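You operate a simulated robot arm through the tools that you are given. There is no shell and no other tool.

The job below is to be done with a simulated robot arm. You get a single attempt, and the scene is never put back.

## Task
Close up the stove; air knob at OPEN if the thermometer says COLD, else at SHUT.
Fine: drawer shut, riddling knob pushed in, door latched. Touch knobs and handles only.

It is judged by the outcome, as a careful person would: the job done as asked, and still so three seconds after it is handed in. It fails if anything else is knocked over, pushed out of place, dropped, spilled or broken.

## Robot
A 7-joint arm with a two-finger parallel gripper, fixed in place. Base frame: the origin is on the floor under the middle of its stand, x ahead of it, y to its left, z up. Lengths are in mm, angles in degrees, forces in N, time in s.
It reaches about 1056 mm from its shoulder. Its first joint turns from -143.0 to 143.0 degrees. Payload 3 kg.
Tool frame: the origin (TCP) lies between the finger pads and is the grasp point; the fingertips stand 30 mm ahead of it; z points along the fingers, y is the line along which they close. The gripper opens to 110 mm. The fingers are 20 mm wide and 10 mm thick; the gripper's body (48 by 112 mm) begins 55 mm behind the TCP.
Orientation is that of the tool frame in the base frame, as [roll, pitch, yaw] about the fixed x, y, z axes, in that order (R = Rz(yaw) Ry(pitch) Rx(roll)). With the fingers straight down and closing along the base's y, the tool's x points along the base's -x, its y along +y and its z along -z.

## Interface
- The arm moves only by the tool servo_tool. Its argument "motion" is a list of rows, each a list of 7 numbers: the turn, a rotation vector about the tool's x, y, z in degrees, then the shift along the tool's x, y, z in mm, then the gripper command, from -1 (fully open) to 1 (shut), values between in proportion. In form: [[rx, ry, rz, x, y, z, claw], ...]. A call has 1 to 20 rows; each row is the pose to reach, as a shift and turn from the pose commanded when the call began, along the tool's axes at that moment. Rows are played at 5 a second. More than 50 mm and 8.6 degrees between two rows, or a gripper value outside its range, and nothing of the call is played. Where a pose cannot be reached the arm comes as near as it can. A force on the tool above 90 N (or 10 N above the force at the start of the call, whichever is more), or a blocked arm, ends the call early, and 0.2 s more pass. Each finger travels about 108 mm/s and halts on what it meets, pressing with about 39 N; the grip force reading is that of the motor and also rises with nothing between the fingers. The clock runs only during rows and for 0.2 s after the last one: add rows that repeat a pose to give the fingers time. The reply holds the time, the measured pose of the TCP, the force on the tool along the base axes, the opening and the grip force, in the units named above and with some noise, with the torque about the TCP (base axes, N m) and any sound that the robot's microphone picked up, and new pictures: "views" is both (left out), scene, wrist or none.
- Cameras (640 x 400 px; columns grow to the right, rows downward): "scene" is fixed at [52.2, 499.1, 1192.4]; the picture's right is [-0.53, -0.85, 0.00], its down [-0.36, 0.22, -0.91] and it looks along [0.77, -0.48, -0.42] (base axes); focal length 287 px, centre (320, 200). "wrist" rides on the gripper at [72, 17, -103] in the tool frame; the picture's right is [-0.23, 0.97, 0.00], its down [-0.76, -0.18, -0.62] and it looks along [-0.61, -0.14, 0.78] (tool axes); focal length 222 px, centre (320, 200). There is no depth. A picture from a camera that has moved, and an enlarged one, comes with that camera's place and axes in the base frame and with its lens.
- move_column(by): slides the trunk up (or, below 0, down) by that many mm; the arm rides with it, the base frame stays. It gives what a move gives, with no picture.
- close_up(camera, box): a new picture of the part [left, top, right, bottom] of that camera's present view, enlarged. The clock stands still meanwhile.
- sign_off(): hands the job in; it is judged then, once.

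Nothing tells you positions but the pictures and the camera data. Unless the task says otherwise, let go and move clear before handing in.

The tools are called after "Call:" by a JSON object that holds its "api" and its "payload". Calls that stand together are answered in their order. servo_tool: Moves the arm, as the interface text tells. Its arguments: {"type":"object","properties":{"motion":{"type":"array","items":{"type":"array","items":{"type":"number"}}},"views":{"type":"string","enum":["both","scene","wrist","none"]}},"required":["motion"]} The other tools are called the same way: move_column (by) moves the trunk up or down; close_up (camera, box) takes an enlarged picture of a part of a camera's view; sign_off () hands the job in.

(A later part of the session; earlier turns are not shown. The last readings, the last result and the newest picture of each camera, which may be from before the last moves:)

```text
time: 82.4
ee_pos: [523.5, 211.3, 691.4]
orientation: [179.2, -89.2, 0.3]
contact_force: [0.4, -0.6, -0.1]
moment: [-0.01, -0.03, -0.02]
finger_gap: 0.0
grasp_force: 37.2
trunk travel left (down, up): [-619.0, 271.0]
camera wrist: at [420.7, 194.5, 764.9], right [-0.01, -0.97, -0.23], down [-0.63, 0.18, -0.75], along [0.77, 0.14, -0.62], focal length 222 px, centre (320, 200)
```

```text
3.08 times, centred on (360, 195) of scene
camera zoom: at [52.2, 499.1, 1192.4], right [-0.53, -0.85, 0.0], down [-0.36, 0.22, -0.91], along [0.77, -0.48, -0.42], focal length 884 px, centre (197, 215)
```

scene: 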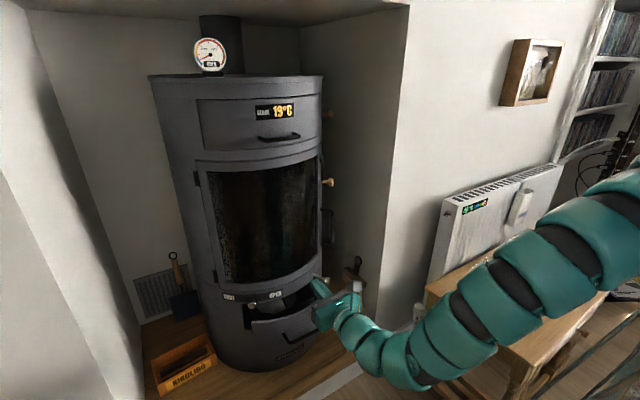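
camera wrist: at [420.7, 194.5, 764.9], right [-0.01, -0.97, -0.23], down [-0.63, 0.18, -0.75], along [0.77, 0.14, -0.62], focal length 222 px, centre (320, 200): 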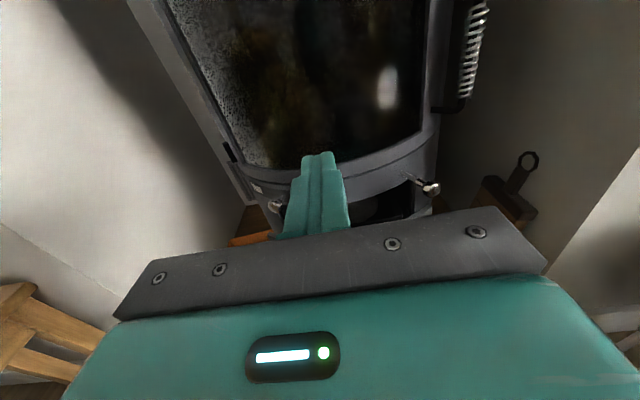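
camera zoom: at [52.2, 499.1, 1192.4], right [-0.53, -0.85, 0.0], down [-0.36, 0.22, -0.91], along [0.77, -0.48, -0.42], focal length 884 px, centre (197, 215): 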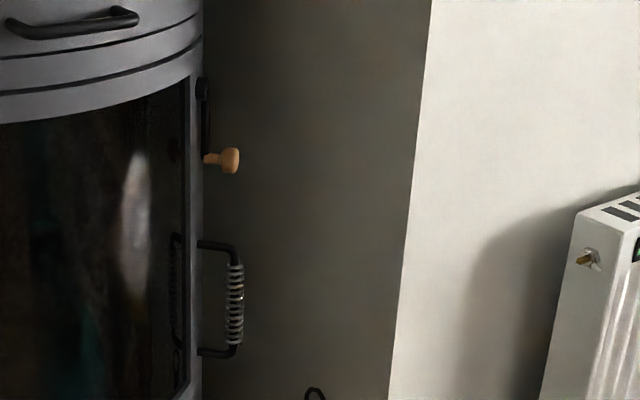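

The lever is hanging straight down and the door is flush. Now I'll lower the trunk so the closed fingers are level with the drawer handle.

Call:
{"api": "move_column", "payload": {"by": -180}}

Call:
{"api": "servo_tool", "payload": {"motion": [[0, 0, 0, 0, 0, 0, 1]]}}

Call:
{"api": "close_up", "payload": {"camera": "wrist", "box": [200, 80, 440, 240]}}

Call:
{"api": "close_up", "payload": {"camera": "scene", "box": [210, 260, 370, 370]}}

```text
time: 84.4
ee_pos: [521.7, 210.4, 511.5]
orientation: [179.8, -89.3, 0.1]
contact_force: [-0.4, 0.3, 0.9]
moment: [0.02, 0.0, 0.01]
finger_gap: 0.0
grasp_force: 37.3
trunk travel left (down, up): [-439.0, 451.0]
```

```text
time: 84.8
ee_pos: [523.2, 211.9, 511.3]
orientation: [179.6, -89.2, 0.0]
contact_force: [-0.4, 0.4, -0.3]
moment: [-0.01, 0.01, 0.0]
finger_gap: 0.4
grasp_force: 38.1
trunk travel left (down, up): [-439.0, 451.0]
camera wrist: at [420.7, 194.4, 584.8], right [-0.01, -0.97, -0.23], down [-0.63, 0.18, -0.75], along [0.77, 0.14, -0.62], focal length 222 px, centre (320, 200)
```

scene: 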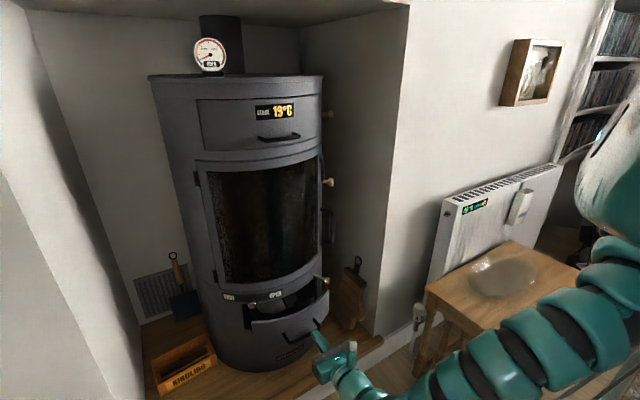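
wrist: 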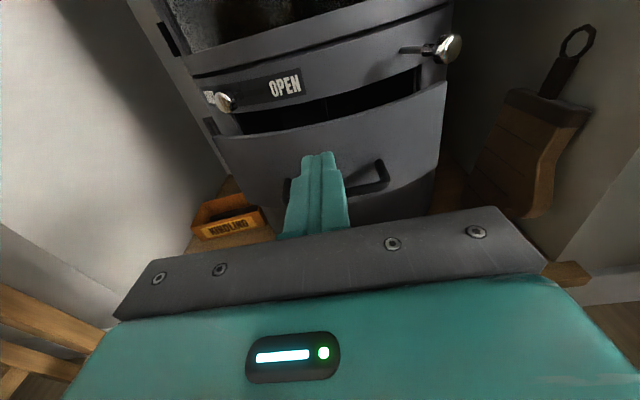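

```text
2.50 times, centred on (320, 160) of wrist
camera zoom: at [420.7, 194.4, 584.8], right [-0.01, -0.97, -0.23], down [-0.63, 0.18, -0.75], along [0.77, 0.14, -0.62], focal length 555 px, centre (320, 300)
```

zoom: 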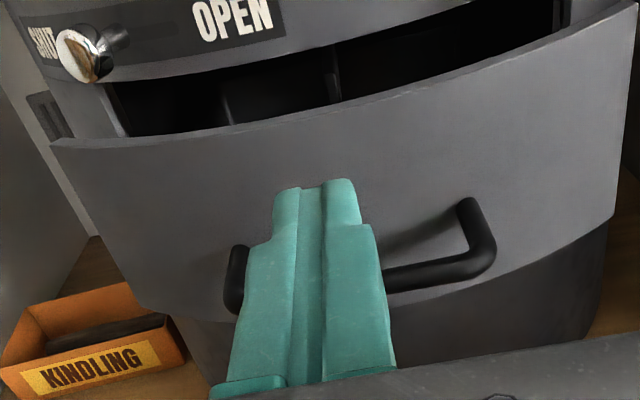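

```text
3.64 times, centred on (290, 315) of scene
camera zoom: at [52.2, 499.1, 1192.4], right [-0.53, -0.85, 0.0], down [-0.36, 0.22, -0.91], along [0.77, -0.48, -0.42], focal length 1045 px, centre (429, -218)
```

zoom: 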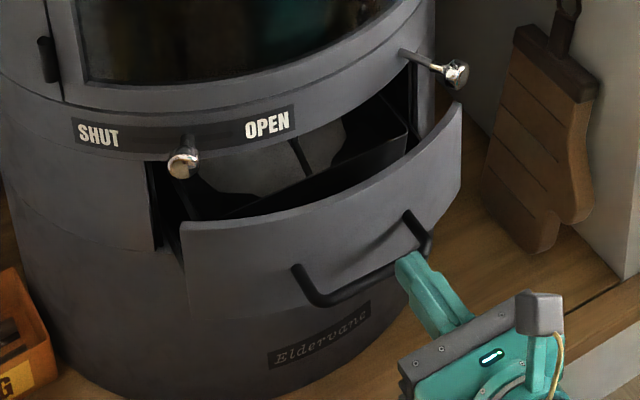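

The handle bar lies at about (603, 211, 446). I'll lower to that height and push the bar straight in at its centre.

Call:
{"api": "move_column", "payload": {"by": -65}}

Call:
{"api": "servo_tool", "payload": {"motion": [[0, 0, 0, 0, 0, 20, 1], [0, 0, 0, 0, 0, 35, 1], [0, 0, 0, 0, 0, 45, 1], [0, 0, 0, 0, 0, 53, 1], [0, 0, 0, 0, 0, 53, 1]]}}

Call:
{"api": "close_up", "payload": {"camera": "wrist", "box": [200, 80, 440, 240]}}

Call:
{"api": "close_up", "payload": {"camera": "scene", "box": [210, 260, 370, 370]}}

```text
time: 85.9
ee_pos: [522.1, 210.0, 448.2]
orientation: [179.7, -89.3, 0.0]
contact_force: [-0.8, -0.5, 0.2]
moment: [0.01, -0.01, -0.01]
finger_gap: 0.0
grasp_force: 37.7
trunk travel left (down, up): [-374.0, 516.0]
```

```text
time: 87.1
ee_pos: [577.3, 210.3, 445.4]
orientation: [-178.9, -89.2, -1.4]
contact_force: [-0.1, 0.2, 0.3]
moment: [-0.01, 0.01, 0.01]
finger_gap: 0.0
grasp_force: 38.0
trunk travel left (down, up): [-374.0, 516.0]
camera wrist: at [474.1, 194.0, 518.3], right [-0.01, -0.97, -0.23], down [-0.63, 0.18, -0.75], along [0.77, 0.14, -0.62], focal length 222 px, centre (320, 200)
```

scene: 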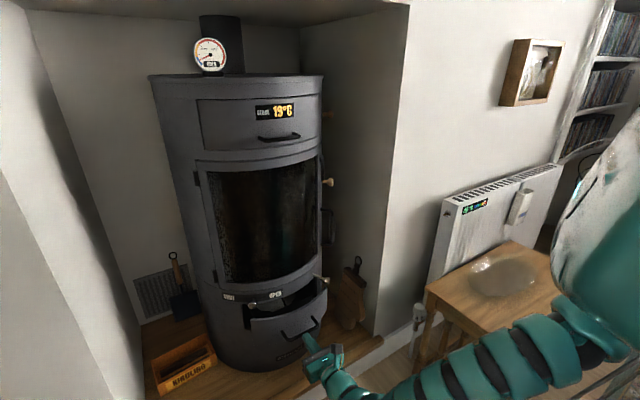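
wrist: 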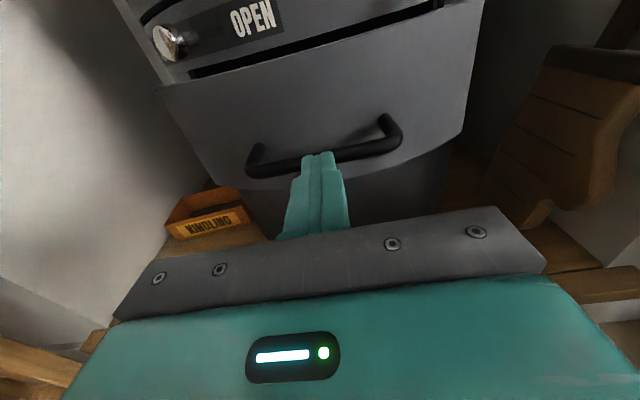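

```text
2.50 times, centred on (320, 160) of wrist
camera zoom: at [474.1, 194.0, 518.3], right [-0.01, -0.97, -0.23], down [-0.63, 0.18, -0.75], along [0.77, 0.14, -0.62], focal length 555 px, centre (320, 300)
```

zoom: 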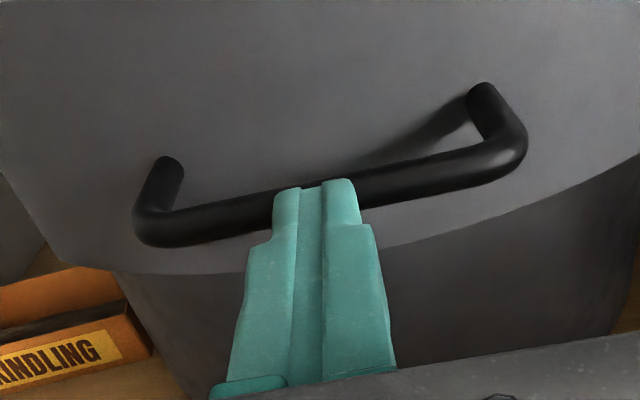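

```text
3.64 times, centred on (290, 315) of scene
camera zoom: at [52.2, 499.1, 1192.4], right [-0.53, -0.85, 0.0], down [-0.36, 0.22, -0.91], along [0.77, -0.48, -0.42], focal length 1045 px, centre (429, -218)
```

zoom: 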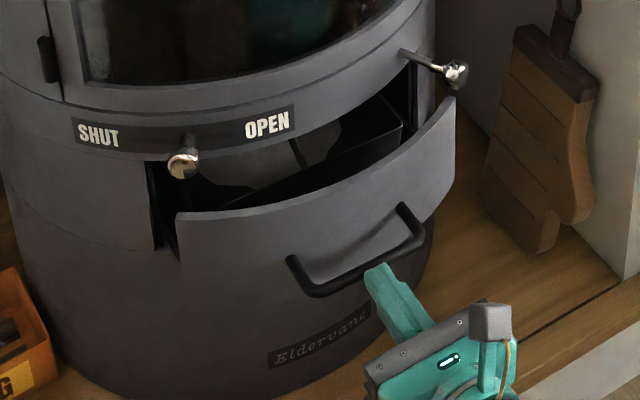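

The fingertips are on the bar and the drawer is already sliding easily. I'll keep pushing straight in.

Call:
{"api": "servo_tool", "payload": {"motion": [[0, 0, 0, 0, 0, 7, 1], [0, 0, 0, 0, 0, 14, 1], [0, 0, 0, 0, 0, 21, 1], [0, 0, 0, 0, 0, 28, 1], [0, 0, 0, 0, 0, 35, 1], [0, 0, 0, 0, 0, 42, 1], [0, 0, 0, 0, 0, 49, 1], [0, 0, 0, 0, 0, 49, 1]]}}

Call:
{"api": "close_up", "payload": {"camera": "wrist", "box": [200, 80, 440, 240]}}

Call:
{"api": "close_up", "payload": {"camera": "scene", "box": [210, 260, 370, 370]}}

```text
time: 88.9
ee_pos: [624.5, 210.7, 443.7]
orientation: [176.4, -89.1, 3.3]
contact_force: [-1.4, -0.2, 0.5]
moment: [0.01, -0.02, 0.0]
finger_gap: 0.0
grasp_force: 37.5
trunk travel left (down, up): [-374.0, 516.0]
camera wrist: at [523.4, 193.5, 517.5], right [-0.01, -0.97, -0.23], down [-0.63, 0.18, -0.75], along [0.77, 0.14, -0.62], focal length 222 px, centre (320, 200)
```

scene: 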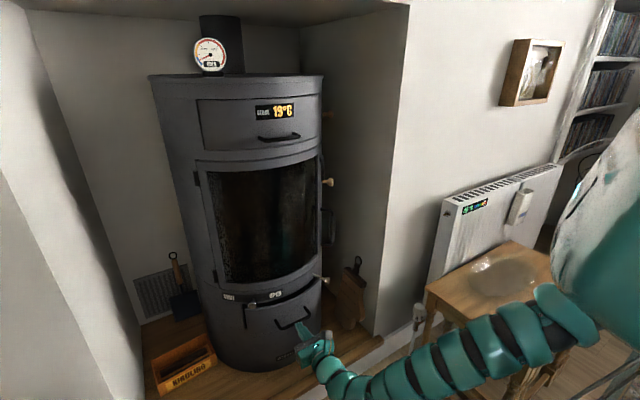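
wrist: 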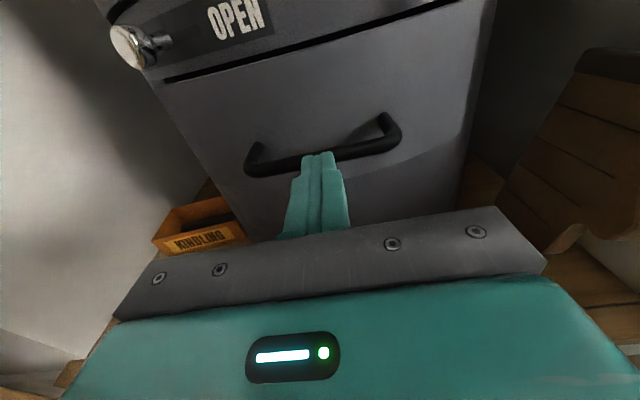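

```text
2.50 times, centred on (320, 160) of wrist
camera zoom: at [523.4, 193.5, 517.5], right [-0.01, -0.97, -0.23], down [-0.63, 0.18, -0.75], along [0.77, 0.14, -0.62], focal length 555 px, centre (320, 300)
```

zoom: 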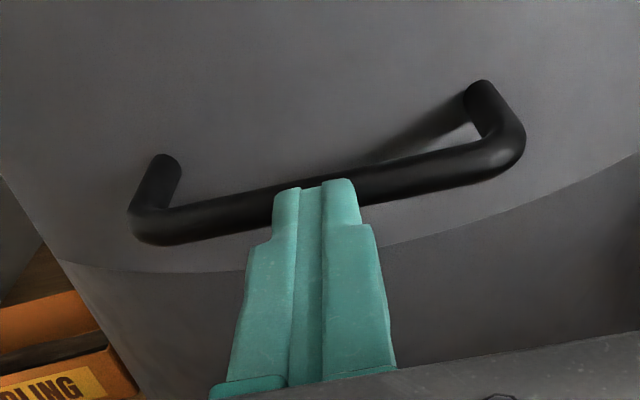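

```text
3.64 times, centred on (290, 315) of scene
camera zoom: at [52.2, 499.1, 1192.4], right [-0.53, -0.85, 0.0], down [-0.36, 0.22, -0.91], along [0.77, -0.48, -0.42], focal length 1045 px, centre (429, -218)
```

zoom: 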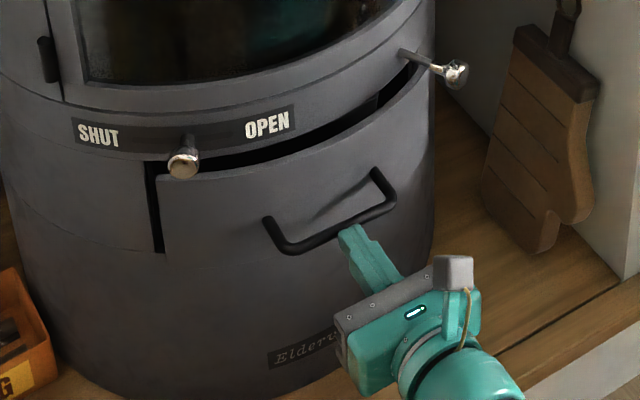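

The drawer has about 25–30 mm left to go. Continuing in smaller steps until it seats.

Call:
{"api": "servo_tool", "payload": {"motion": [[0, 0, 0, 0.3, 0, 5, 1], [0, 0, 0, 0.5, 0, 10, 1], [0, 0, 0, 0.8, 0, 15, 1], [0, 0, 0, 1, 0, 20, 1], [0, 0, 0, 1, 0, 23, 1], [0, 0, 0, 1, 0, 23, 1]], "views": "none"}}

Call:
{"api": "close_up", "payload": {"camera": "scene", "box": [210, 260, 370, 370]}}

```text
time: 90.3
ee_pos: [647.9, 209.9, 446.2]
orientation: [-178.3, -89.2, -2.0]
contact_force: [-4.3, -2.6, 2.9]
moment: [0.03, -0.11, -0.01]
finger_gap: 0.0
grasp_force: 37.8
trunk travel left (down, up): [-374.0, 516.0]
```

```text
3.64 times, centred on (290, 315) of scene
camera zoom: at [52.2, 499.1, 1192.4], right [-0.53, -0.85, 0.0], down [-0.36, 0.22, -0.91], along [0.77, -0.48, -0.42], focal length 1045 px, centre (429, -218)
```

zoom: 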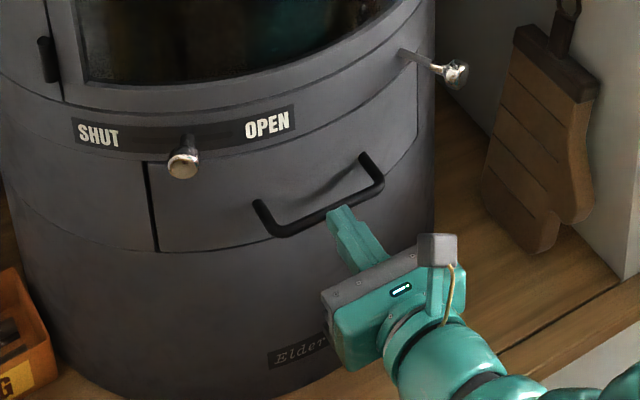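

It's nearly flush. A few more mm to find the end stop.

Call:
{"api": "servo_tool", "payload": {"motion": [[0, 0, 0, 0, 0, 2, 1], [0, 0, 0, 0, 0, 4, 1], [0, 0, 0, 0, 0, 5, 1], [0, 0, 0, 0, 0, 5, 1]], "views": "wrist"}}

Call:
{"api": "close_up", "payload": {"camera": "scene", "box": [210, 260, 370, 370]}}

Call:
{"api": "close_up", "payload": {"camera": "wrist", "box": [80, 0, 480, 160]}}

```text
time: 91.2
ee_pos: [648.3, 213.6, 444.4]
orientation: [-171.6, -89.0, -8.3]
contact_force: [-16.7, 6.2, 2.7]
moment: [0.18, -0.05, 0.28]
finger_gap: 0.0
grasp_force: 37.2
trunk travel left (down, up): [-374.0, 516.0]
stopped in row 4: the force on the tool passed its limit at 92 N (the readings are from after the stop); the commanded pose is now the measured one
camera wrist: at [546.3, 196.7, 518.0], right [0.0, -0.97, -0.23], down [-0.64, 0.18, -0.75], along [0.77, 0.15, -0.62], focal length 222 px, centre (320, 200)
```

wrist: 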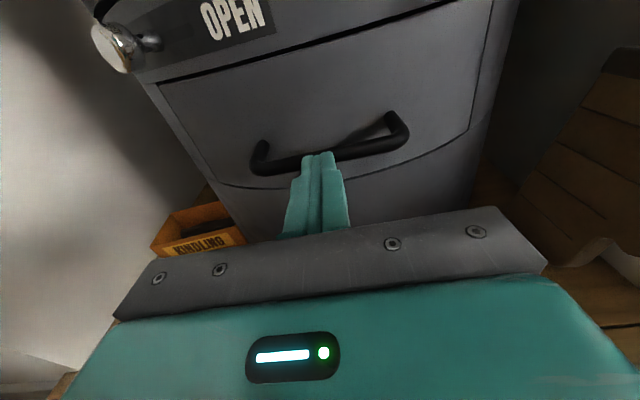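

```text
3.64 times, centred on (290, 315) of scene
camera zoom: at [52.2, 499.1, 1192.4], right [-0.53, -0.85, 0.0], down [-0.36, 0.22, -0.91], along [0.77, -0.48, -0.42], focal length 1045 px, centre (429, -218)
```

zoom: 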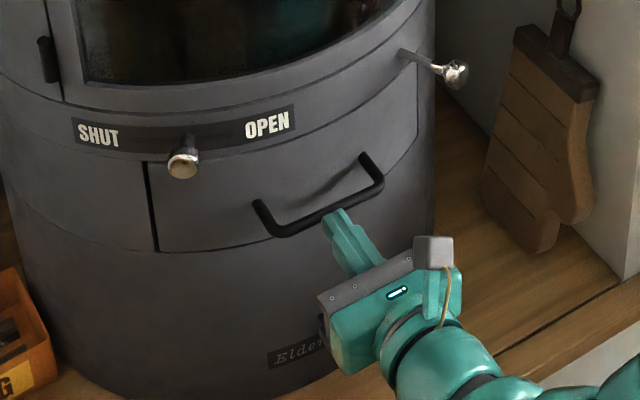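

```text
1.60 times, centred on (280, 80) of wrist
camera zoom: at [546.3, 196.7, 518.0], right [0.0, -0.97, -0.23], down [-0.64, 0.18, -0.75], along [0.77, 0.15, -0.62], focal length 355 px, centre (384, 392)
```

zoom: 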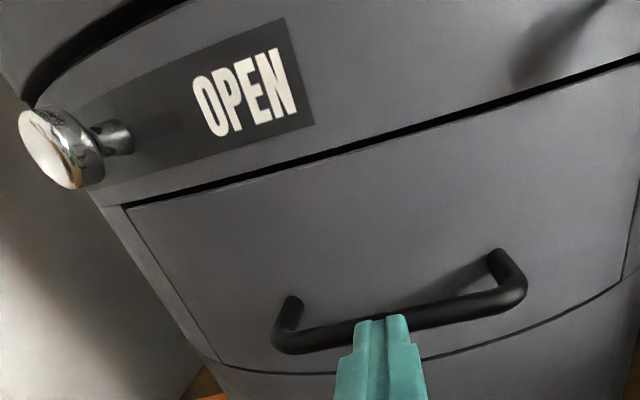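

The drawer is flush and against its stop. Next is the riddling knob: I'll back off, rise to its height and face it along its rod direction, about 28° yaw.

Call:
{"api": "servo_tool", "payload": {"motion": [[0, 0, 0, 0, 0, -30, 1], [0, 0, 0, 0, 0, -70, 1], [0, 0, 0, 0, 0, -70, 1]], "views": "none"}}

Call:
{"api": "move_column", "payload": {"by": 93}}

Call:
{"api": "servo_tool", "payload": {"motion": [[6, 0, 0, 0, 38, 5, 1], [12, 0, 0, 0, 76, 10, 1], [18, 0, 0, 0, 114, 15, 1], [24, 0, 0, 0, 152, 20, 1], [28.5, 0, 0, 0, 182, 25, 1], [28.5, 0, 0, 0, 182, 25, 1]]}}

Call:
{"api": "close_up", "payload": {"camera": "wrist", "box": [220, 60, 420, 200]}}

Call:
{"api": "close_up", "payload": {"camera": "scene", "box": [210, 230, 370, 340]}}

```text
time: 92.0
ee_pos: [581.5, 213.4, 443.4]
orientation: [169.2, -89.0, 10.6]
contact_force: [-0.3, -0.5, 0.2]
moment: [0.01, 0.02, -0.04]
finger_gap: 0.0
grasp_force: 38.2
trunk travel left (down, up): [-374.0, 516.0]
```

```text
time: 93.3
ee_pos: [580.3, 211.8, 535.4]
orientation: [171.6, -89.0, 8.3]
contact_force: [1.3, -0.2, 0.0]
moment: [0.0, 0.0, -0.05]
finger_gap: 0.0
grasp_force: 38.1
trunk travel left (down, up): [-467.0, 423.0]
```

```text
time: 94.7
ee_pos: [601.9, 32.3, 536.4]
orientation: [-159.1, -88.8, 7.3]
contact_force: [-0.3, 0.4, -0.5]
moment: [-0.01, 0.02, 0.02]
finger_gap: 0.1
grasp_force: 38.2
trunk travel left (down, up): [-467.0, 423.0]
camera wrist: at [521.3, -31.6, 610.0], right [0.46, -0.86, -0.23], down [-0.65, -0.14, -0.75], along [0.61, 0.5, -0.62], focal length 222 px, centre (320, 200)
```

scene: 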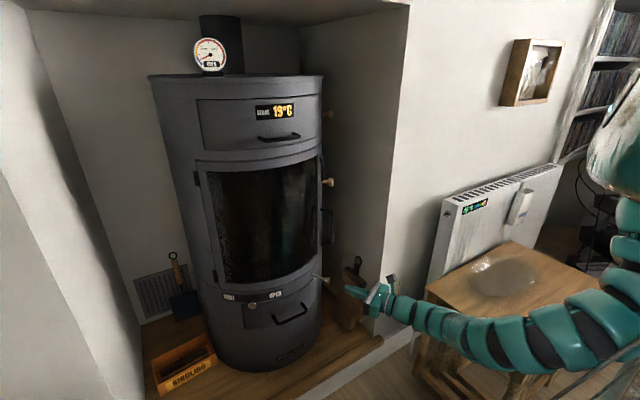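
wrist: 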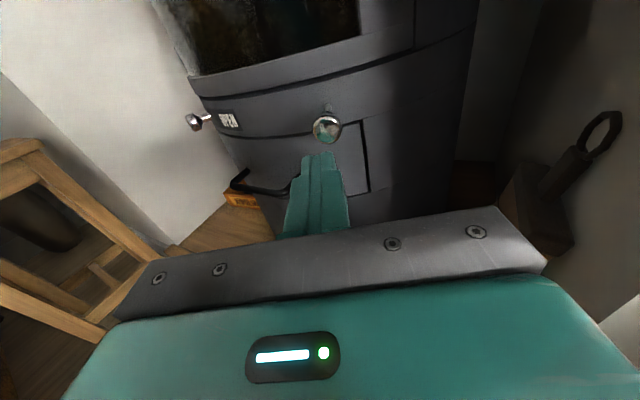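

```text
2.86 times, centred on (320, 130) of wrist
camera zoom: at [521.3, -31.6, 610.0], right [0.46, -0.86, -0.23], down [-0.65, -0.14, -0.75], along [0.61, 0.5, -0.62], focal length 635 px, centre (320, 400)
```

zoom: 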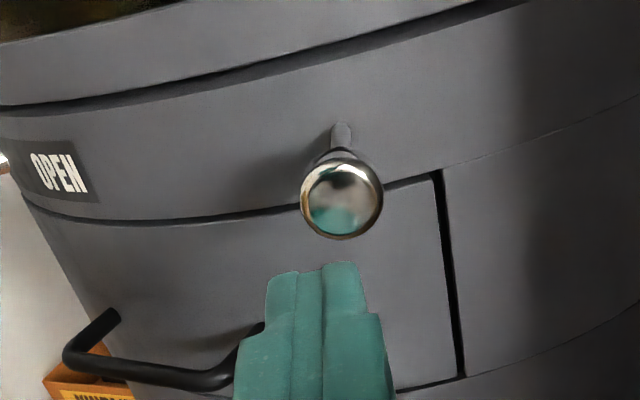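

```text
3.64 times, centred on (290, 285) of scene
camera zoom: at [52.2, 499.1, 1192.4], right [-0.53, -0.85, 0.0], down [-0.36, 0.22, -0.91], along [0.77, -0.48, -0.42], focal length 1045 px, centre (429, -109)
```

zoom: 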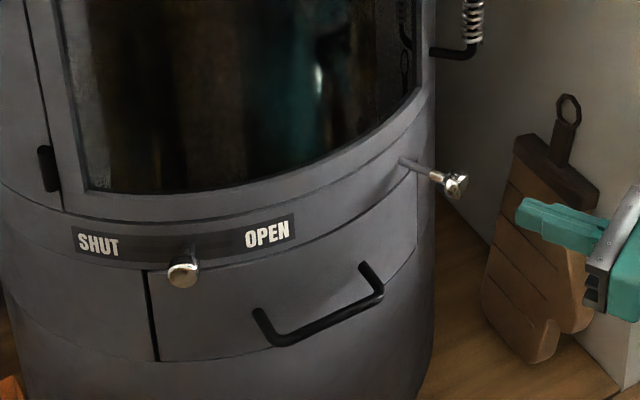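

The drawer stays shut. The riddling knob is at (689, 73, 535) with its rod running in at 25.6° yaw. I'll trim the tool to that direction, then push straight along the rod.

Call:
{"api": "servo_tool", "payload": {"motion": [[-3.1, 1.1, -0.4, 0, 0, 0, 1], [-3.1, 1.1, -0.4, 0, 0, 0, 1]], "views": "none"}}

Call:
{"api": "servo_tool", "payload": {"motion": [[0, 0, 0, 0, 1, 20, 1], [0, 0, 0, 0, 1, 40, 1], [0, 0, 0, 0, 1, 50, 1], [0, 0, 0, 0, 1, 50, 1]]}}

Call:
{"api": "close_up", "payload": {"camera": "wrist", "box": [240, 90, 400, 200]}}

Call:
{"api": "close_up", "payload": {"camera": "scene", "box": [270, 240, 370, 310]}}

```text
time: 95.3
ee_pos: [604.2, 32.0, 536.9]
orientation: [24.8, -89.9, -179.4]
contact_force: [-0.1, -0.4, -0.6]
moment: [0.0, 0.0, 0.01]
finger_gap: 0.1
grasp_force: 37.9
trunk travel left (down, up): [-467.0, 423.0]
```

```text
time: 96.3
ee_pos: [650.6, 52.2, 537.3]
orientation: [15.6, -89.7, -170.3]
contact_force: [0.2, -0.3, 0.2]
moment: [0.0, 0.04, 0.0]
finger_gap: 0.1
grasp_force: 37.2
trunk travel left (down, up): [-467.0, 423.0]
camera wrist: at [564.6, -7.8, 608.9], right [0.42, -0.88, -0.23], down [-0.64, -0.1, -0.76], along [0.65, 0.46, -0.6], focal length 222 px, centre (320, 200)
```

scene: 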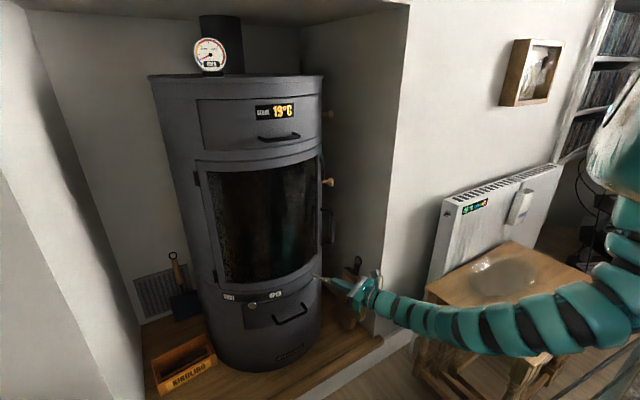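
wrist: 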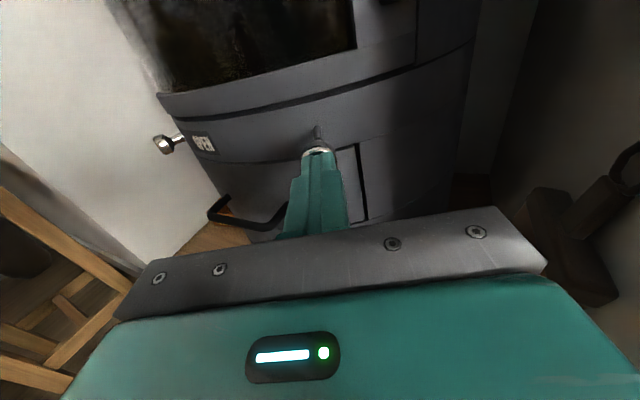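

```text
3.64 times, centred on (320, 145) of wrist
camera zoom: at [564.6, -7.8, 608.9], right [0.42, -0.88, -0.23], down [-0.64, -0.1, -0.76], along [0.65, 0.46, -0.6], focal length 808 px, centre (320, 400)
```

zoom: 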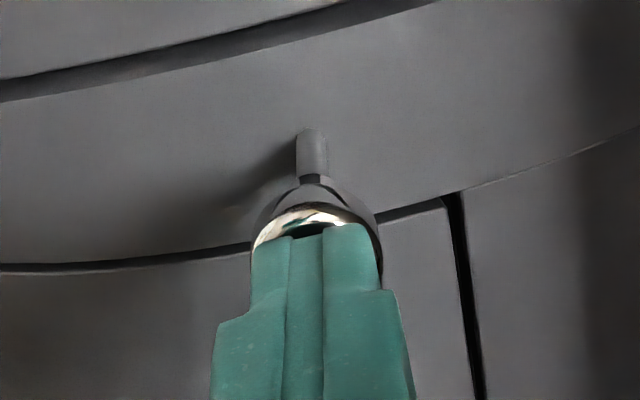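

```text
5.71 times, centred on (320, 275) of scene
camera zoom: at [52.2, 499.1, 1192.4], right [-0.53, -0.85, 0.0], down [-0.36, 0.22, -0.91], along [0.77, -0.48, -0.42], focal length 1641 px, centre (320, -229)
```

zoom: 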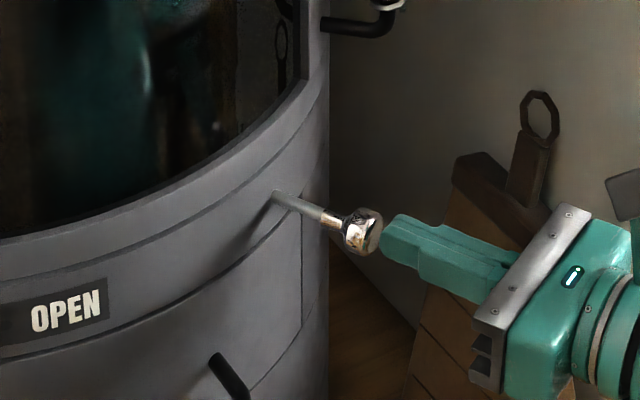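

The fingertips are lined up right in front of the knob, so I'll push it in slowly along its rod.

Call:
{"api": "servo_tool", "payload": {"motion": [[0, 0, 0, 0, 0, 6, 1], [0, 0, 0, 0, 0, 12, 1], [0, 0, 0, 0, 0, 18, 1], [0, 0, 0, 0, 0, 24, 1], [0, 0, 0, 0, 0, 30, 1], [0, 0, 0, 0, 0, 30, 1]]}}

Call:
{"api": "close_up", "payload": {"camera": "wrist", "box": [240, 90, 400, 200]}}

Call:
{"api": "close_up", "payload": {"camera": "scene", "box": [270, 240, 370, 310]}}

```text
time: 97.7
ee_pos: [678.6, 64.5, 536.3]
orientation: [27.3, -90.0, 178.1]
contact_force: [-1.0, 0.2, -1.1]
moment: [0.0, 0.02, 0.03]
finger_gap: 0.0
grasp_force: 37.4
trunk travel left (down, up): [-467.0, 423.0]
camera wrist: at [592.1, 4.7, 608.3], right [0.42, -0.88, -0.23], down [-0.64, -0.1, -0.76], along [0.65, 0.46, -0.61], focal length 222 px, centre (320, 200)
```

scene: 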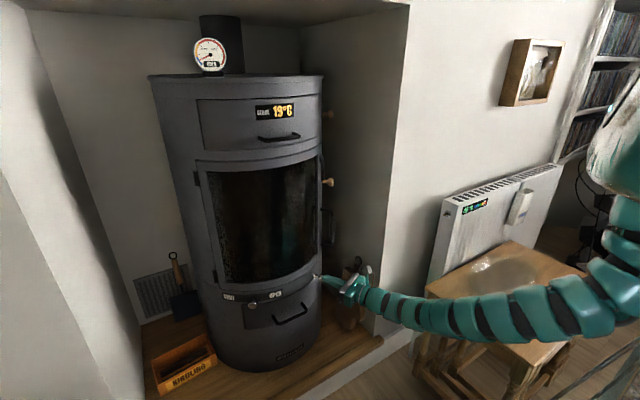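
wrist: 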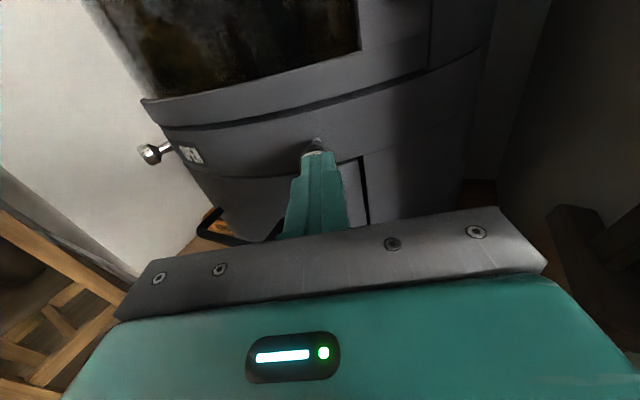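

```text
3.64 times, centred on (320, 145) of wrist
camera zoom: at [592.1, 4.7, 608.3], right [0.42, -0.88, -0.23], down [-0.64, -0.1, -0.76], along [0.65, 0.46, -0.61], focal length 808 px, centre (320, 400)
```

zoom: 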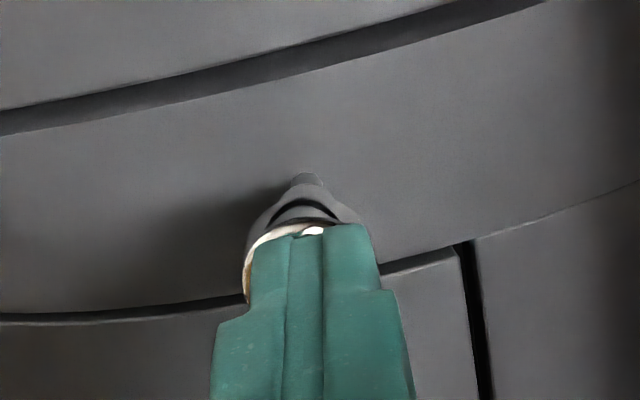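

```text
5.71 times, centred on (320, 275) of scene
camera zoom: at [52.2, 499.1, 1192.4], right [-0.53, -0.85, 0.0], down [-0.36, 0.22, -0.91], along [0.77, -0.48, -0.42], focal length 1641 px, centre (320, -229)
```

zoom: 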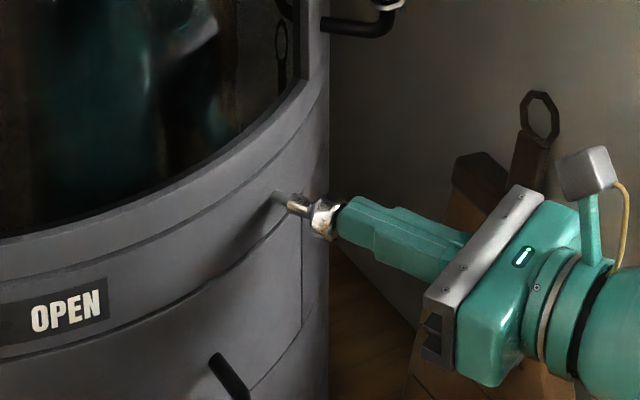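

The knob slides in easily. I'll continue gently until it stops.

Call:
{"api": "servo_tool", "payload": {"motion": [[0, 0, 0, 0, 0, 4, 1], [0, 0, 0, 0, 0, 7, 1], [0, 0, 0, 0, 0, 10, 1], [0, 0, 0, 0, 0, 10, 1]], "views": "none"}}

Call:
{"api": "close_up", "payload": {"camera": "scene", "box": [270, 240, 370, 310]}}

```text
time: 98.7
ee_pos: [686.8, 68.7, 536.1]
orientation: [30.5, -89.9, 174.7]
contact_force: [-1.7, -1.1, 0.2]
moment: [-0.02, 0.01, -0.06]
finger_gap: 0.0
grasp_force: 37.4
trunk travel left (down, up): [-467.0, 423.0]
```

```text
5.71 times, centred on (320, 275) of scene
camera zoom: at [52.2, 499.1, 1192.4], right [-0.53, -0.85, 0.0], down [-0.36, 0.22, -0.91], along [0.77, -0.48, -0.42], focal length 1641 px, centre (320, -229)
```

zoom: 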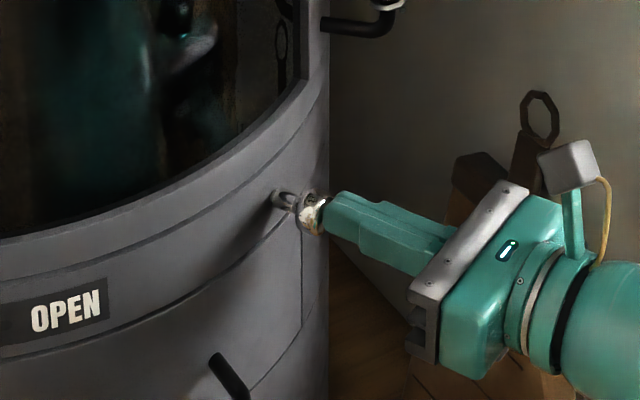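

Call:
{"api": "servo_tool", "payload": {"motion": [[0, 0, 0, 0, 0, 2, 1], [0, 0, 0, 0, 0, 4, 1], [0, 0, 0, 0, 0, 6, 1], [0, 0, 0, 0, 0, 6, 1]], "views": "wrist"}}

Call:
{"api": "close_up", "payload": {"camera": "scene", "box": [270, 240, 370, 310]}}

Call:
{"api": "close_up", "payload": {"camera": "wrist", "box": [240, 90, 400, 200]}}

```text
time: 99.9
ee_pos: [689.7, 69.2, 536.0]
orientation: [79.5, -89.8, 125.7]
contact_force: [-75.9, -41.2, 21.8]
moment: [0.04, -0.33, 0.12]
finger_gap: 0.0
grasp_force: 37.9
trunk travel left (down, up): [-467.0, 423.0]
stopped in row 4: the force on the tool passed its limit at 94 N (the readings are from after the stop); the commanded pose is now the measured one
camera wrist: at [603.8, 10.1, 608.0], right [0.42, -0.88, -0.22], down [-0.64, -0.11, -0.76], along [0.65, 0.46, -0.61], focal length 222 px, centre (320, 200)
```

wrist: 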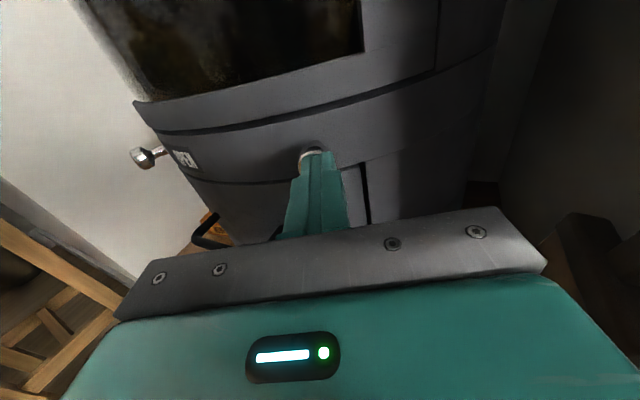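

```text
5.71 times, centred on (320, 275) of scene
camera zoom: at [52.2, 499.1, 1192.4], right [-0.53, -0.85, 0.0], down [-0.36, 0.22, -0.91], along [0.77, -0.48, -0.42], focal length 1641 px, centre (320, -229)
```

zoom: 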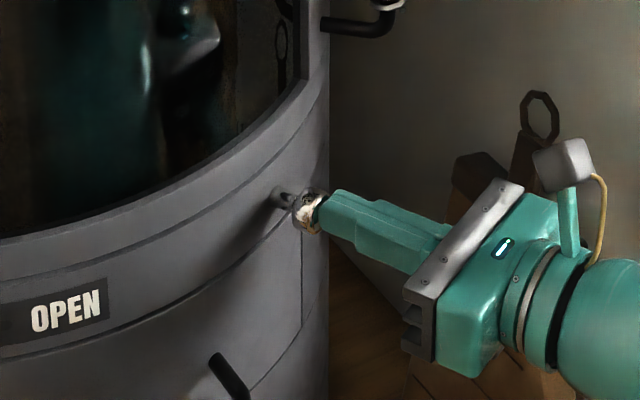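

```text
3.64 times, centred on (320, 145) of wrist
camera zoom: at [603.8, 10.1, 608.0], right [0.42, -0.88, -0.22], down [-0.64, -0.11, -0.76], along [0.65, 0.46, -0.61], focal length 808 px, centre (320, 400)
```

zoom: 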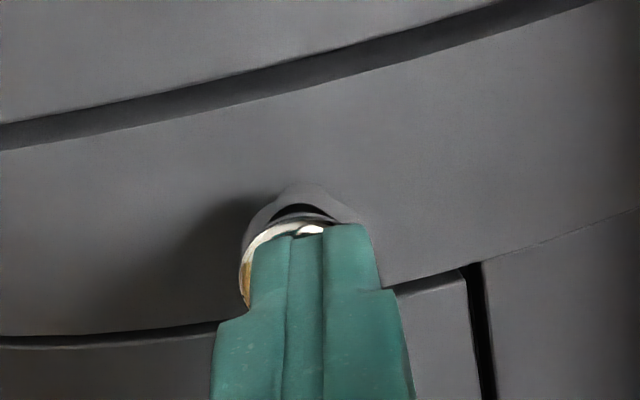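

The riddling knob is fully in against its stop. I'll back straight off and swing over to the left side of the air knob.

Call:
{"api": "servo_tool", "payload": {"motion": [[0, 0, 0, 0, 0, -10, 1], [0, 0, 0, 0, 0, -50, 1], [0, 0, 0, 0, 0, -90, 1], [-6.2, 0, 0, 0, -40.5, -69, 1], [-12.4, 0, 0, 0, -81, -48, 1], [-18.6, 0, 0, 0, -121.5, -27, 1], [-24.8, 0, 0, 0, -162, -6, 1], [-31, 0, 0, 0, -202.5, 15, 1], [-37.2, 0, 0, 0, -243, 36, 1], [-43.4, 0, 0, 0, -283.5, 57, 1], [-49.6, 0, 0, 0, -324, 78, 1], [-49.6, 0, 0, 0, -324, 78, 1]]}}

Call:
{"api": "close_up", "payload": {"camera": "wrist", "box": [240, 60, 480, 220]}}

Call:
{"api": "close_up", "payload": {"camera": "scene", "box": [200, 240, 360, 350]}}

```text
time: 102.5
ee_pos: [525.5, 286.2, 670.0]
orientation: [116.8, -89.6, 38.8]
contact_force: [-0.1, -0.3, 0.1]
moment: [-0.01, -0.01, 0.01]
finger_gap: 0.0
grasp_force: 37.8
out of reach, approached as far as the arm can: row 8, 9, 10, 11, 12
trunk travel left (down, up): [-467.0, 423.0]
camera wrist: at [425.5, 313.0, 742.7], right [-0.4, -0.89, -0.22], down [-0.5, 0.42, -0.76], along [0.77, -0.2, -0.61], focal length 222 px, centre (320, 200)
```

scene: 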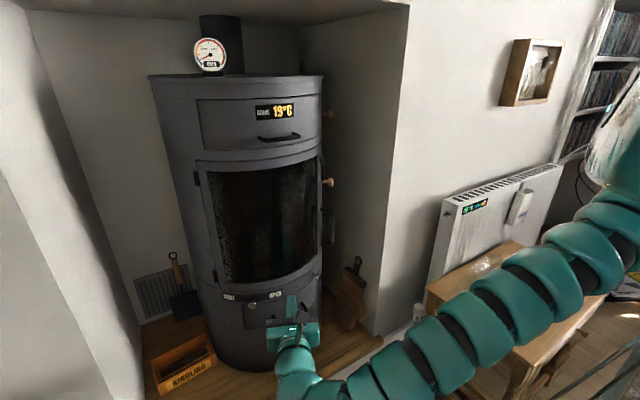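
wrist: 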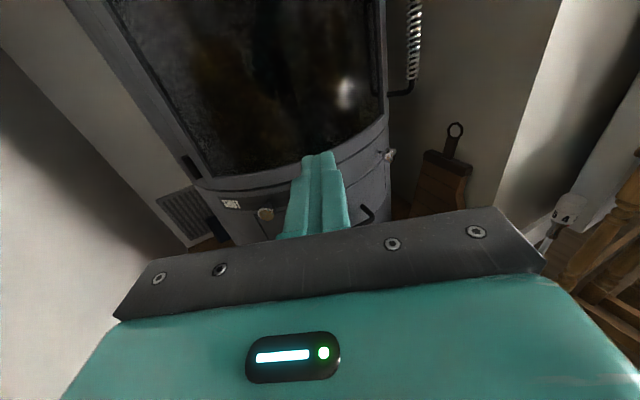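

```text
2.50 times, centred on (360, 140) of wrist
camera zoom: at [425.5, 313.0, 742.7], right [-0.4, -0.89, -0.22], down [-0.5, 0.42, -0.76], along [0.77, -0.2, -0.61], focal length 555 px, centre (220, 350)
```

zoom: 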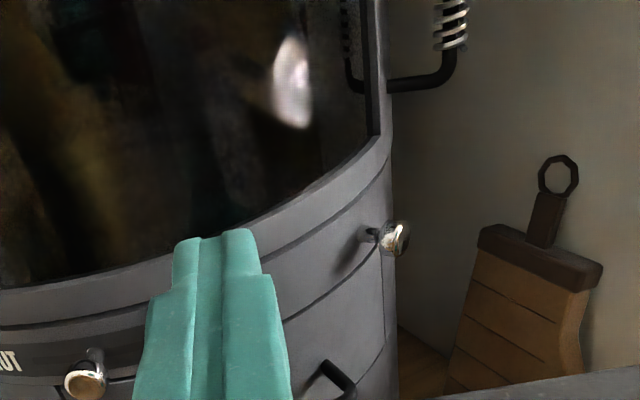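

```text
3.64 times, centred on (280, 295) of scene
camera zoom: at [52.2, 499.1, 1192.4], right [-0.53, -0.85, 0.0], down [-0.36, 0.22, -0.91], along [0.77, -0.48, -0.42], focal length 1045 px, centre (466, -146)
```

zoom: 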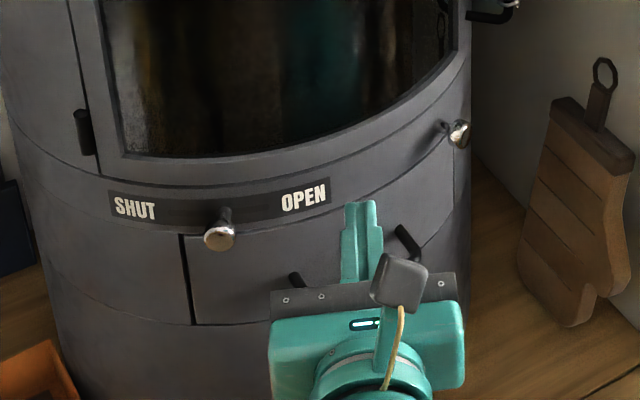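

That far-left angled pose was out of reach, so the arm stopped short at (525, 286, 670), clear of everything. I'll check where the commanded pose stands before going on.

Call:
{"api": "servo_tool", "payload": {"motion": [[0, 0, 0, 0, 0, 0, 1]], "views": "none"}}

```text
time: 102.9
ee_pos: [525.3, 287.3, 672.1]
orientation: [105.9, -89.7, 49.8]
contact_force: [0.2, 0.5, 0.3]
moment: [-0.01, -0.01, -0.05]
finger_gap: 0.0
grasp_force: 38.1
trunk travel left (down, up): [-467.0, 423.0]
```

The arm holds where it is. The air knob can be pushed just as well with the tool pointing straight ahead, which is easier to reach, so I'll turn back to yaw 0 and position left of the knob, then lower.

Call:
{"api": "servo_tool", "payload": {"motion": [[6, 0, 0, 0, -25, 9, 1], [12, 0, 0, 0, -50, 18, 1], [18, 0, 0, 0, -75, 27, 1], [24, 0, 0, 0, -100, 36, 1], [24, 0, 0, 0, -100, 36, 1]], "views": "none"}}

Call:
{"api": "move_column", "payload": {"by": -80}}

Call:
{"api": "servo_tool", "payload": {"motion": [[0, 0, 0, 0, 0, 0, 1]]}}

Call:
{"api": "close_up", "payload": {"camera": "wrist", "box": [220, 60, 460, 220]}}

```text
time: 104.1
ee_pos: [600.1, 360.9, 673.8]
orientation: [134.9, -89.9, 44.9]
contact_force: [-0.9, -1.7, -0.1]
moment: [-0.01, 0.01, -0.01]
finger_gap: 0.0
grasp_force: 38.0
trunk travel left (down, up): [-467.0, 423.0]
```

```text
time: 105.2
ee_pos: [598.8, 361.3, 593.7]
orientation: [134.5, -89.8, 45.2]
contact_force: [0.5, 0.9, 0.1]
moment: [0.01, 0.03, 0.0]
finger_gap: 0.1
grasp_force: 37.8
trunk travel left (down, up): [-387.0, 503.0]
```

```text
time: 105.6
ee_pos: [599.1, 360.6, 592.5]
orientation: [134.3, -89.7, 45.5]
contact_force: [0.1, 0.6, -0.2]
moment: [0.02, -0.02, 0.0]
finger_gap: 0.0
grasp_force: 38.0
trunk travel left (down, up): [-387.0, 503.0]
camera wrist: at [496.9, 344.6, 665.1], right [0.0, -0.97, -0.22], down [-0.62, 0.18, -0.76], along [0.78, 0.14, -0.61], focal length 222 px, centre (320, 200)
```

scene: 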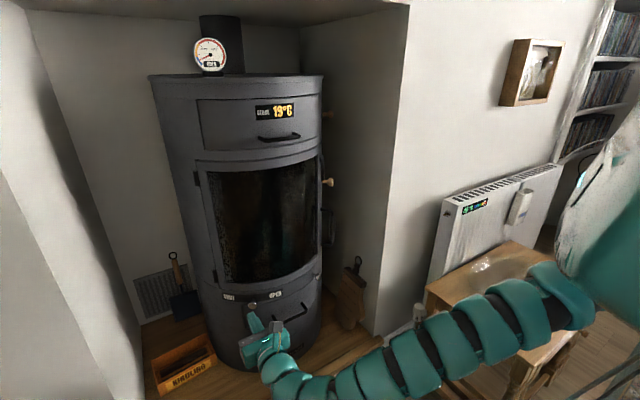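
wrist: 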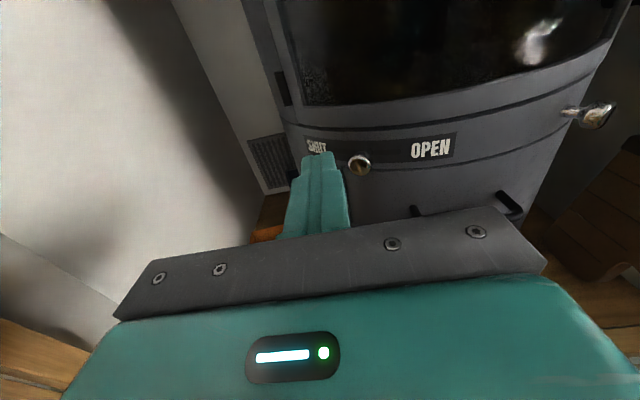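

```text
2.50 times, centred on (340, 140) of wrist
camera zoom: at [496.9, 344.6, 665.1], right [0.0, -0.97, -0.22], down [-0.62, 0.18, -0.76], along [0.78, 0.14, -0.61], focal length 555 px, centre (270, 350)
```

zoom: 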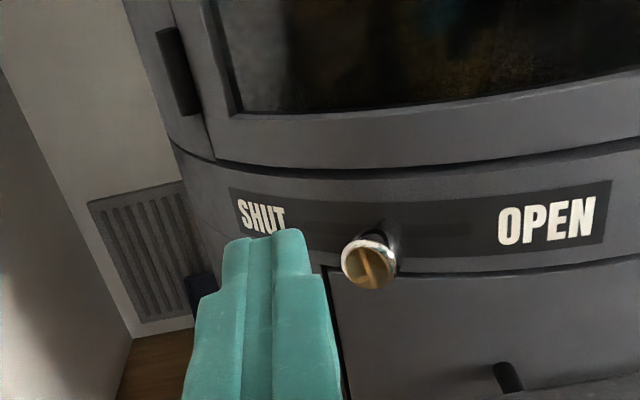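

The air knob sits mid-slot at about (720, 329, 531). I'll lower to its height and slide the fingers in along its left (SHUT) side without touching the body.

Call:
{"api": "move_column", "payload": {"by": -62}}

Call:
{"api": "servo_tool", "payload": {"motion": [[0, 0, 0, 0, -4, 25, 1], [0, 0, 0, 0, -4, 55, 1], [0, 0, 0, 0, -4, 80, 1], [0, 0, 0, 0, -4, 98, 1], [0, 0, 0, 0, -4, 98, 1]]}}

Call:
{"api": "close_up", "payload": {"camera": "wrist", "box": [220, 60, 460, 220]}}

Call:
{"api": "close_up", "payload": {"camera": "scene", "box": [200, 260, 320, 350]}}

```text
time: 106.7
ee_pos: [599.7, 360.8, 531.6]
orientation: [133.6, -89.8, 46.1]
contact_force: [0.1, 0.5, -0.3]
moment: [0.02, 0.02, -0.03]
finger_gap: 0.3
grasp_force: 37.5
trunk travel left (down, up): [-325.0, 565.0]
```

```text
time: 107.9
ee_pos: [662.9, 348.7, 557.8]
orientation: [137.9, -89.8, 42.0]
contact_force: [0.3, 0.3, 0.1]
moment: [0.04, 0.02, 0.01]
finger_gap: 0.0
grasp_force: 37.8
out of reach, approached as far as the arm can: row 1, 2, 3, 4, 5
trunk travel left (down, up): [-325.0, 565.0]
camera wrist: at [560.0, 332.0, 629.6], right [0.0, -0.97, -0.23], down [-0.62, 0.18, -0.76], along [0.78, 0.14, -0.61], focal length 222 px, centre (320, 200)
```

scene: 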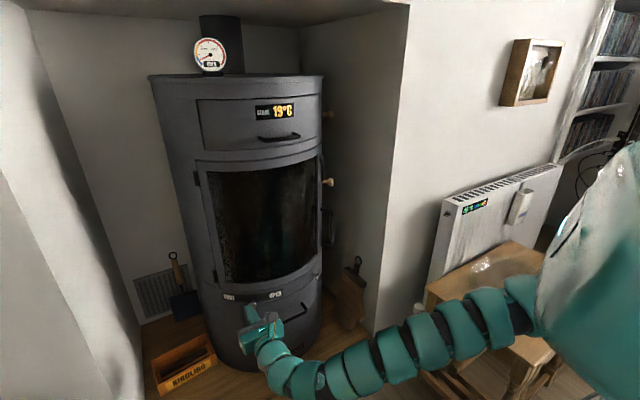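
wrist: 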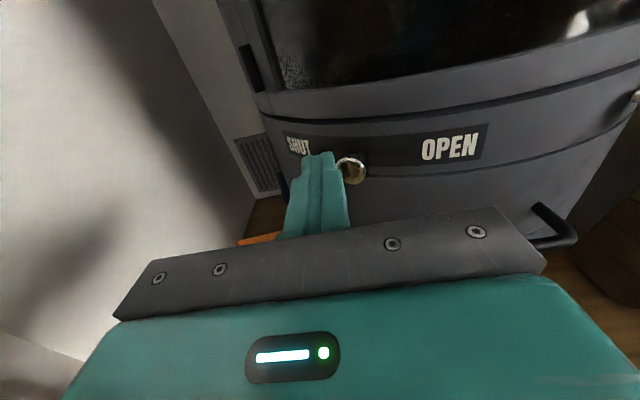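

```text
2.50 times, centred on (340, 140) of wrist
camera zoom: at [560.0, 332.0, 629.6], right [0.0, -0.97, -0.23], down [-0.62, 0.18, -0.76], along [0.78, 0.14, -0.61], focal length 555 px, centre (270, 350)
```

zoom: 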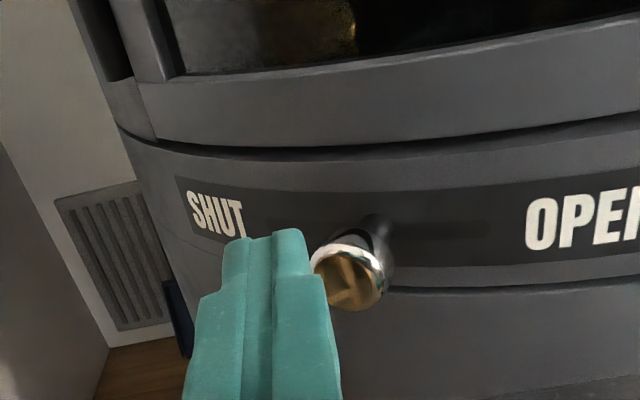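

```text
4.44 times, centred on (260, 305) of scene
camera zoom: at [52.2, 499.1, 1192.4], right [-0.53, -0.85, 0.0], down [-0.36, 0.22, -0.91], along [0.77, -0.48, -0.42], focal length 1277 px, centre (587, -267)
```

zoom: 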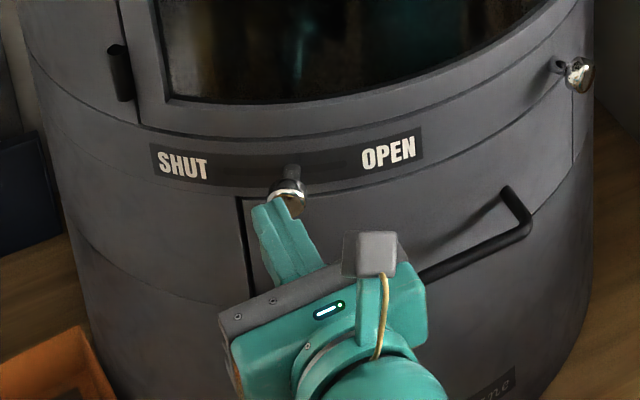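

Pointing dead ahead on this side is at the edge of the arm's reach; it stopped a bit high and short, touching nothing. A slight left yaw should be within reach, so I'll back out, turn about 15° and come down to knob height.

Call:
{"api": "servo_tool", "payload": {"motion": [[0, 0, 0, 0, -5, -30, 1], [0, 0, 0, 0, -8, -60, 1], [7.5, 0, 0, 0, -8, -60, 1], [15, 0, 0, -13, -8, -60, 1], [15, 0, 0, -26, -8, -60, 1], [15, 0, 0, -26, -8, -60, 1]]}}

Call:
{"api": "close_up", "payload": {"camera": "wrist", "box": [220, 60, 460, 220]}}

```text
time: 109.3
ee_pos: [603.3, 355.1, 532.9]
orientation: [156.1, -89.7, 38.7]
contact_force: [-0.2, -0.7, -0.3]
moment: [-0.02, 0.02, -0.01]
finger_gap: 0.1
grasp_force: 37.2
trunk travel left (down, up): [-325.0, 565.0]
camera wrist: at [508.5, 312.9, 604.4], right [0.25, -0.94, -0.23], down [-0.65, 0.01, -0.76], along [0.72, 0.34, -0.61], focal length 222 px, centre (320, 200)
```

scene: 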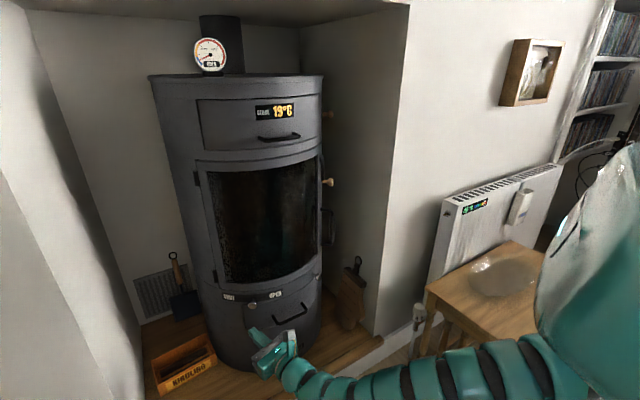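
wrist: 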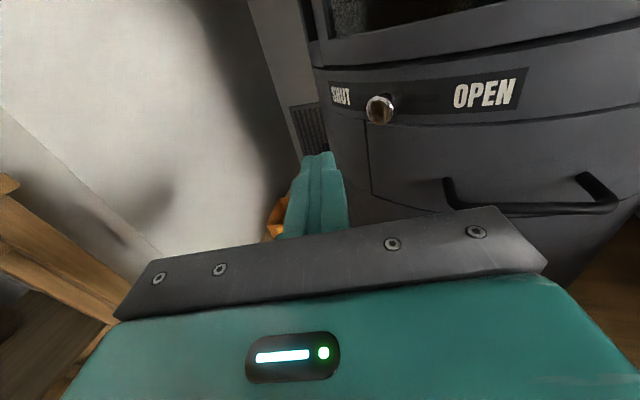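

```text
2.50 times, centred on (340, 140) of wrist
camera zoom: at [508.5, 312.9, 604.4], right [0.25, -0.94, -0.23], down [-0.65, 0.01, -0.76], along [0.72, 0.34, -0.61], focal length 555 px, centre (270, 350)
```

zoom: 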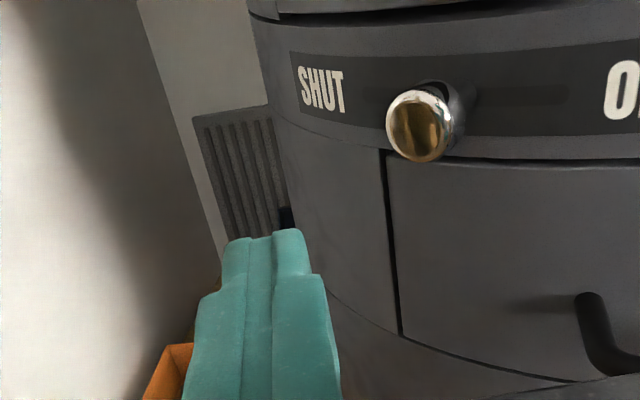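

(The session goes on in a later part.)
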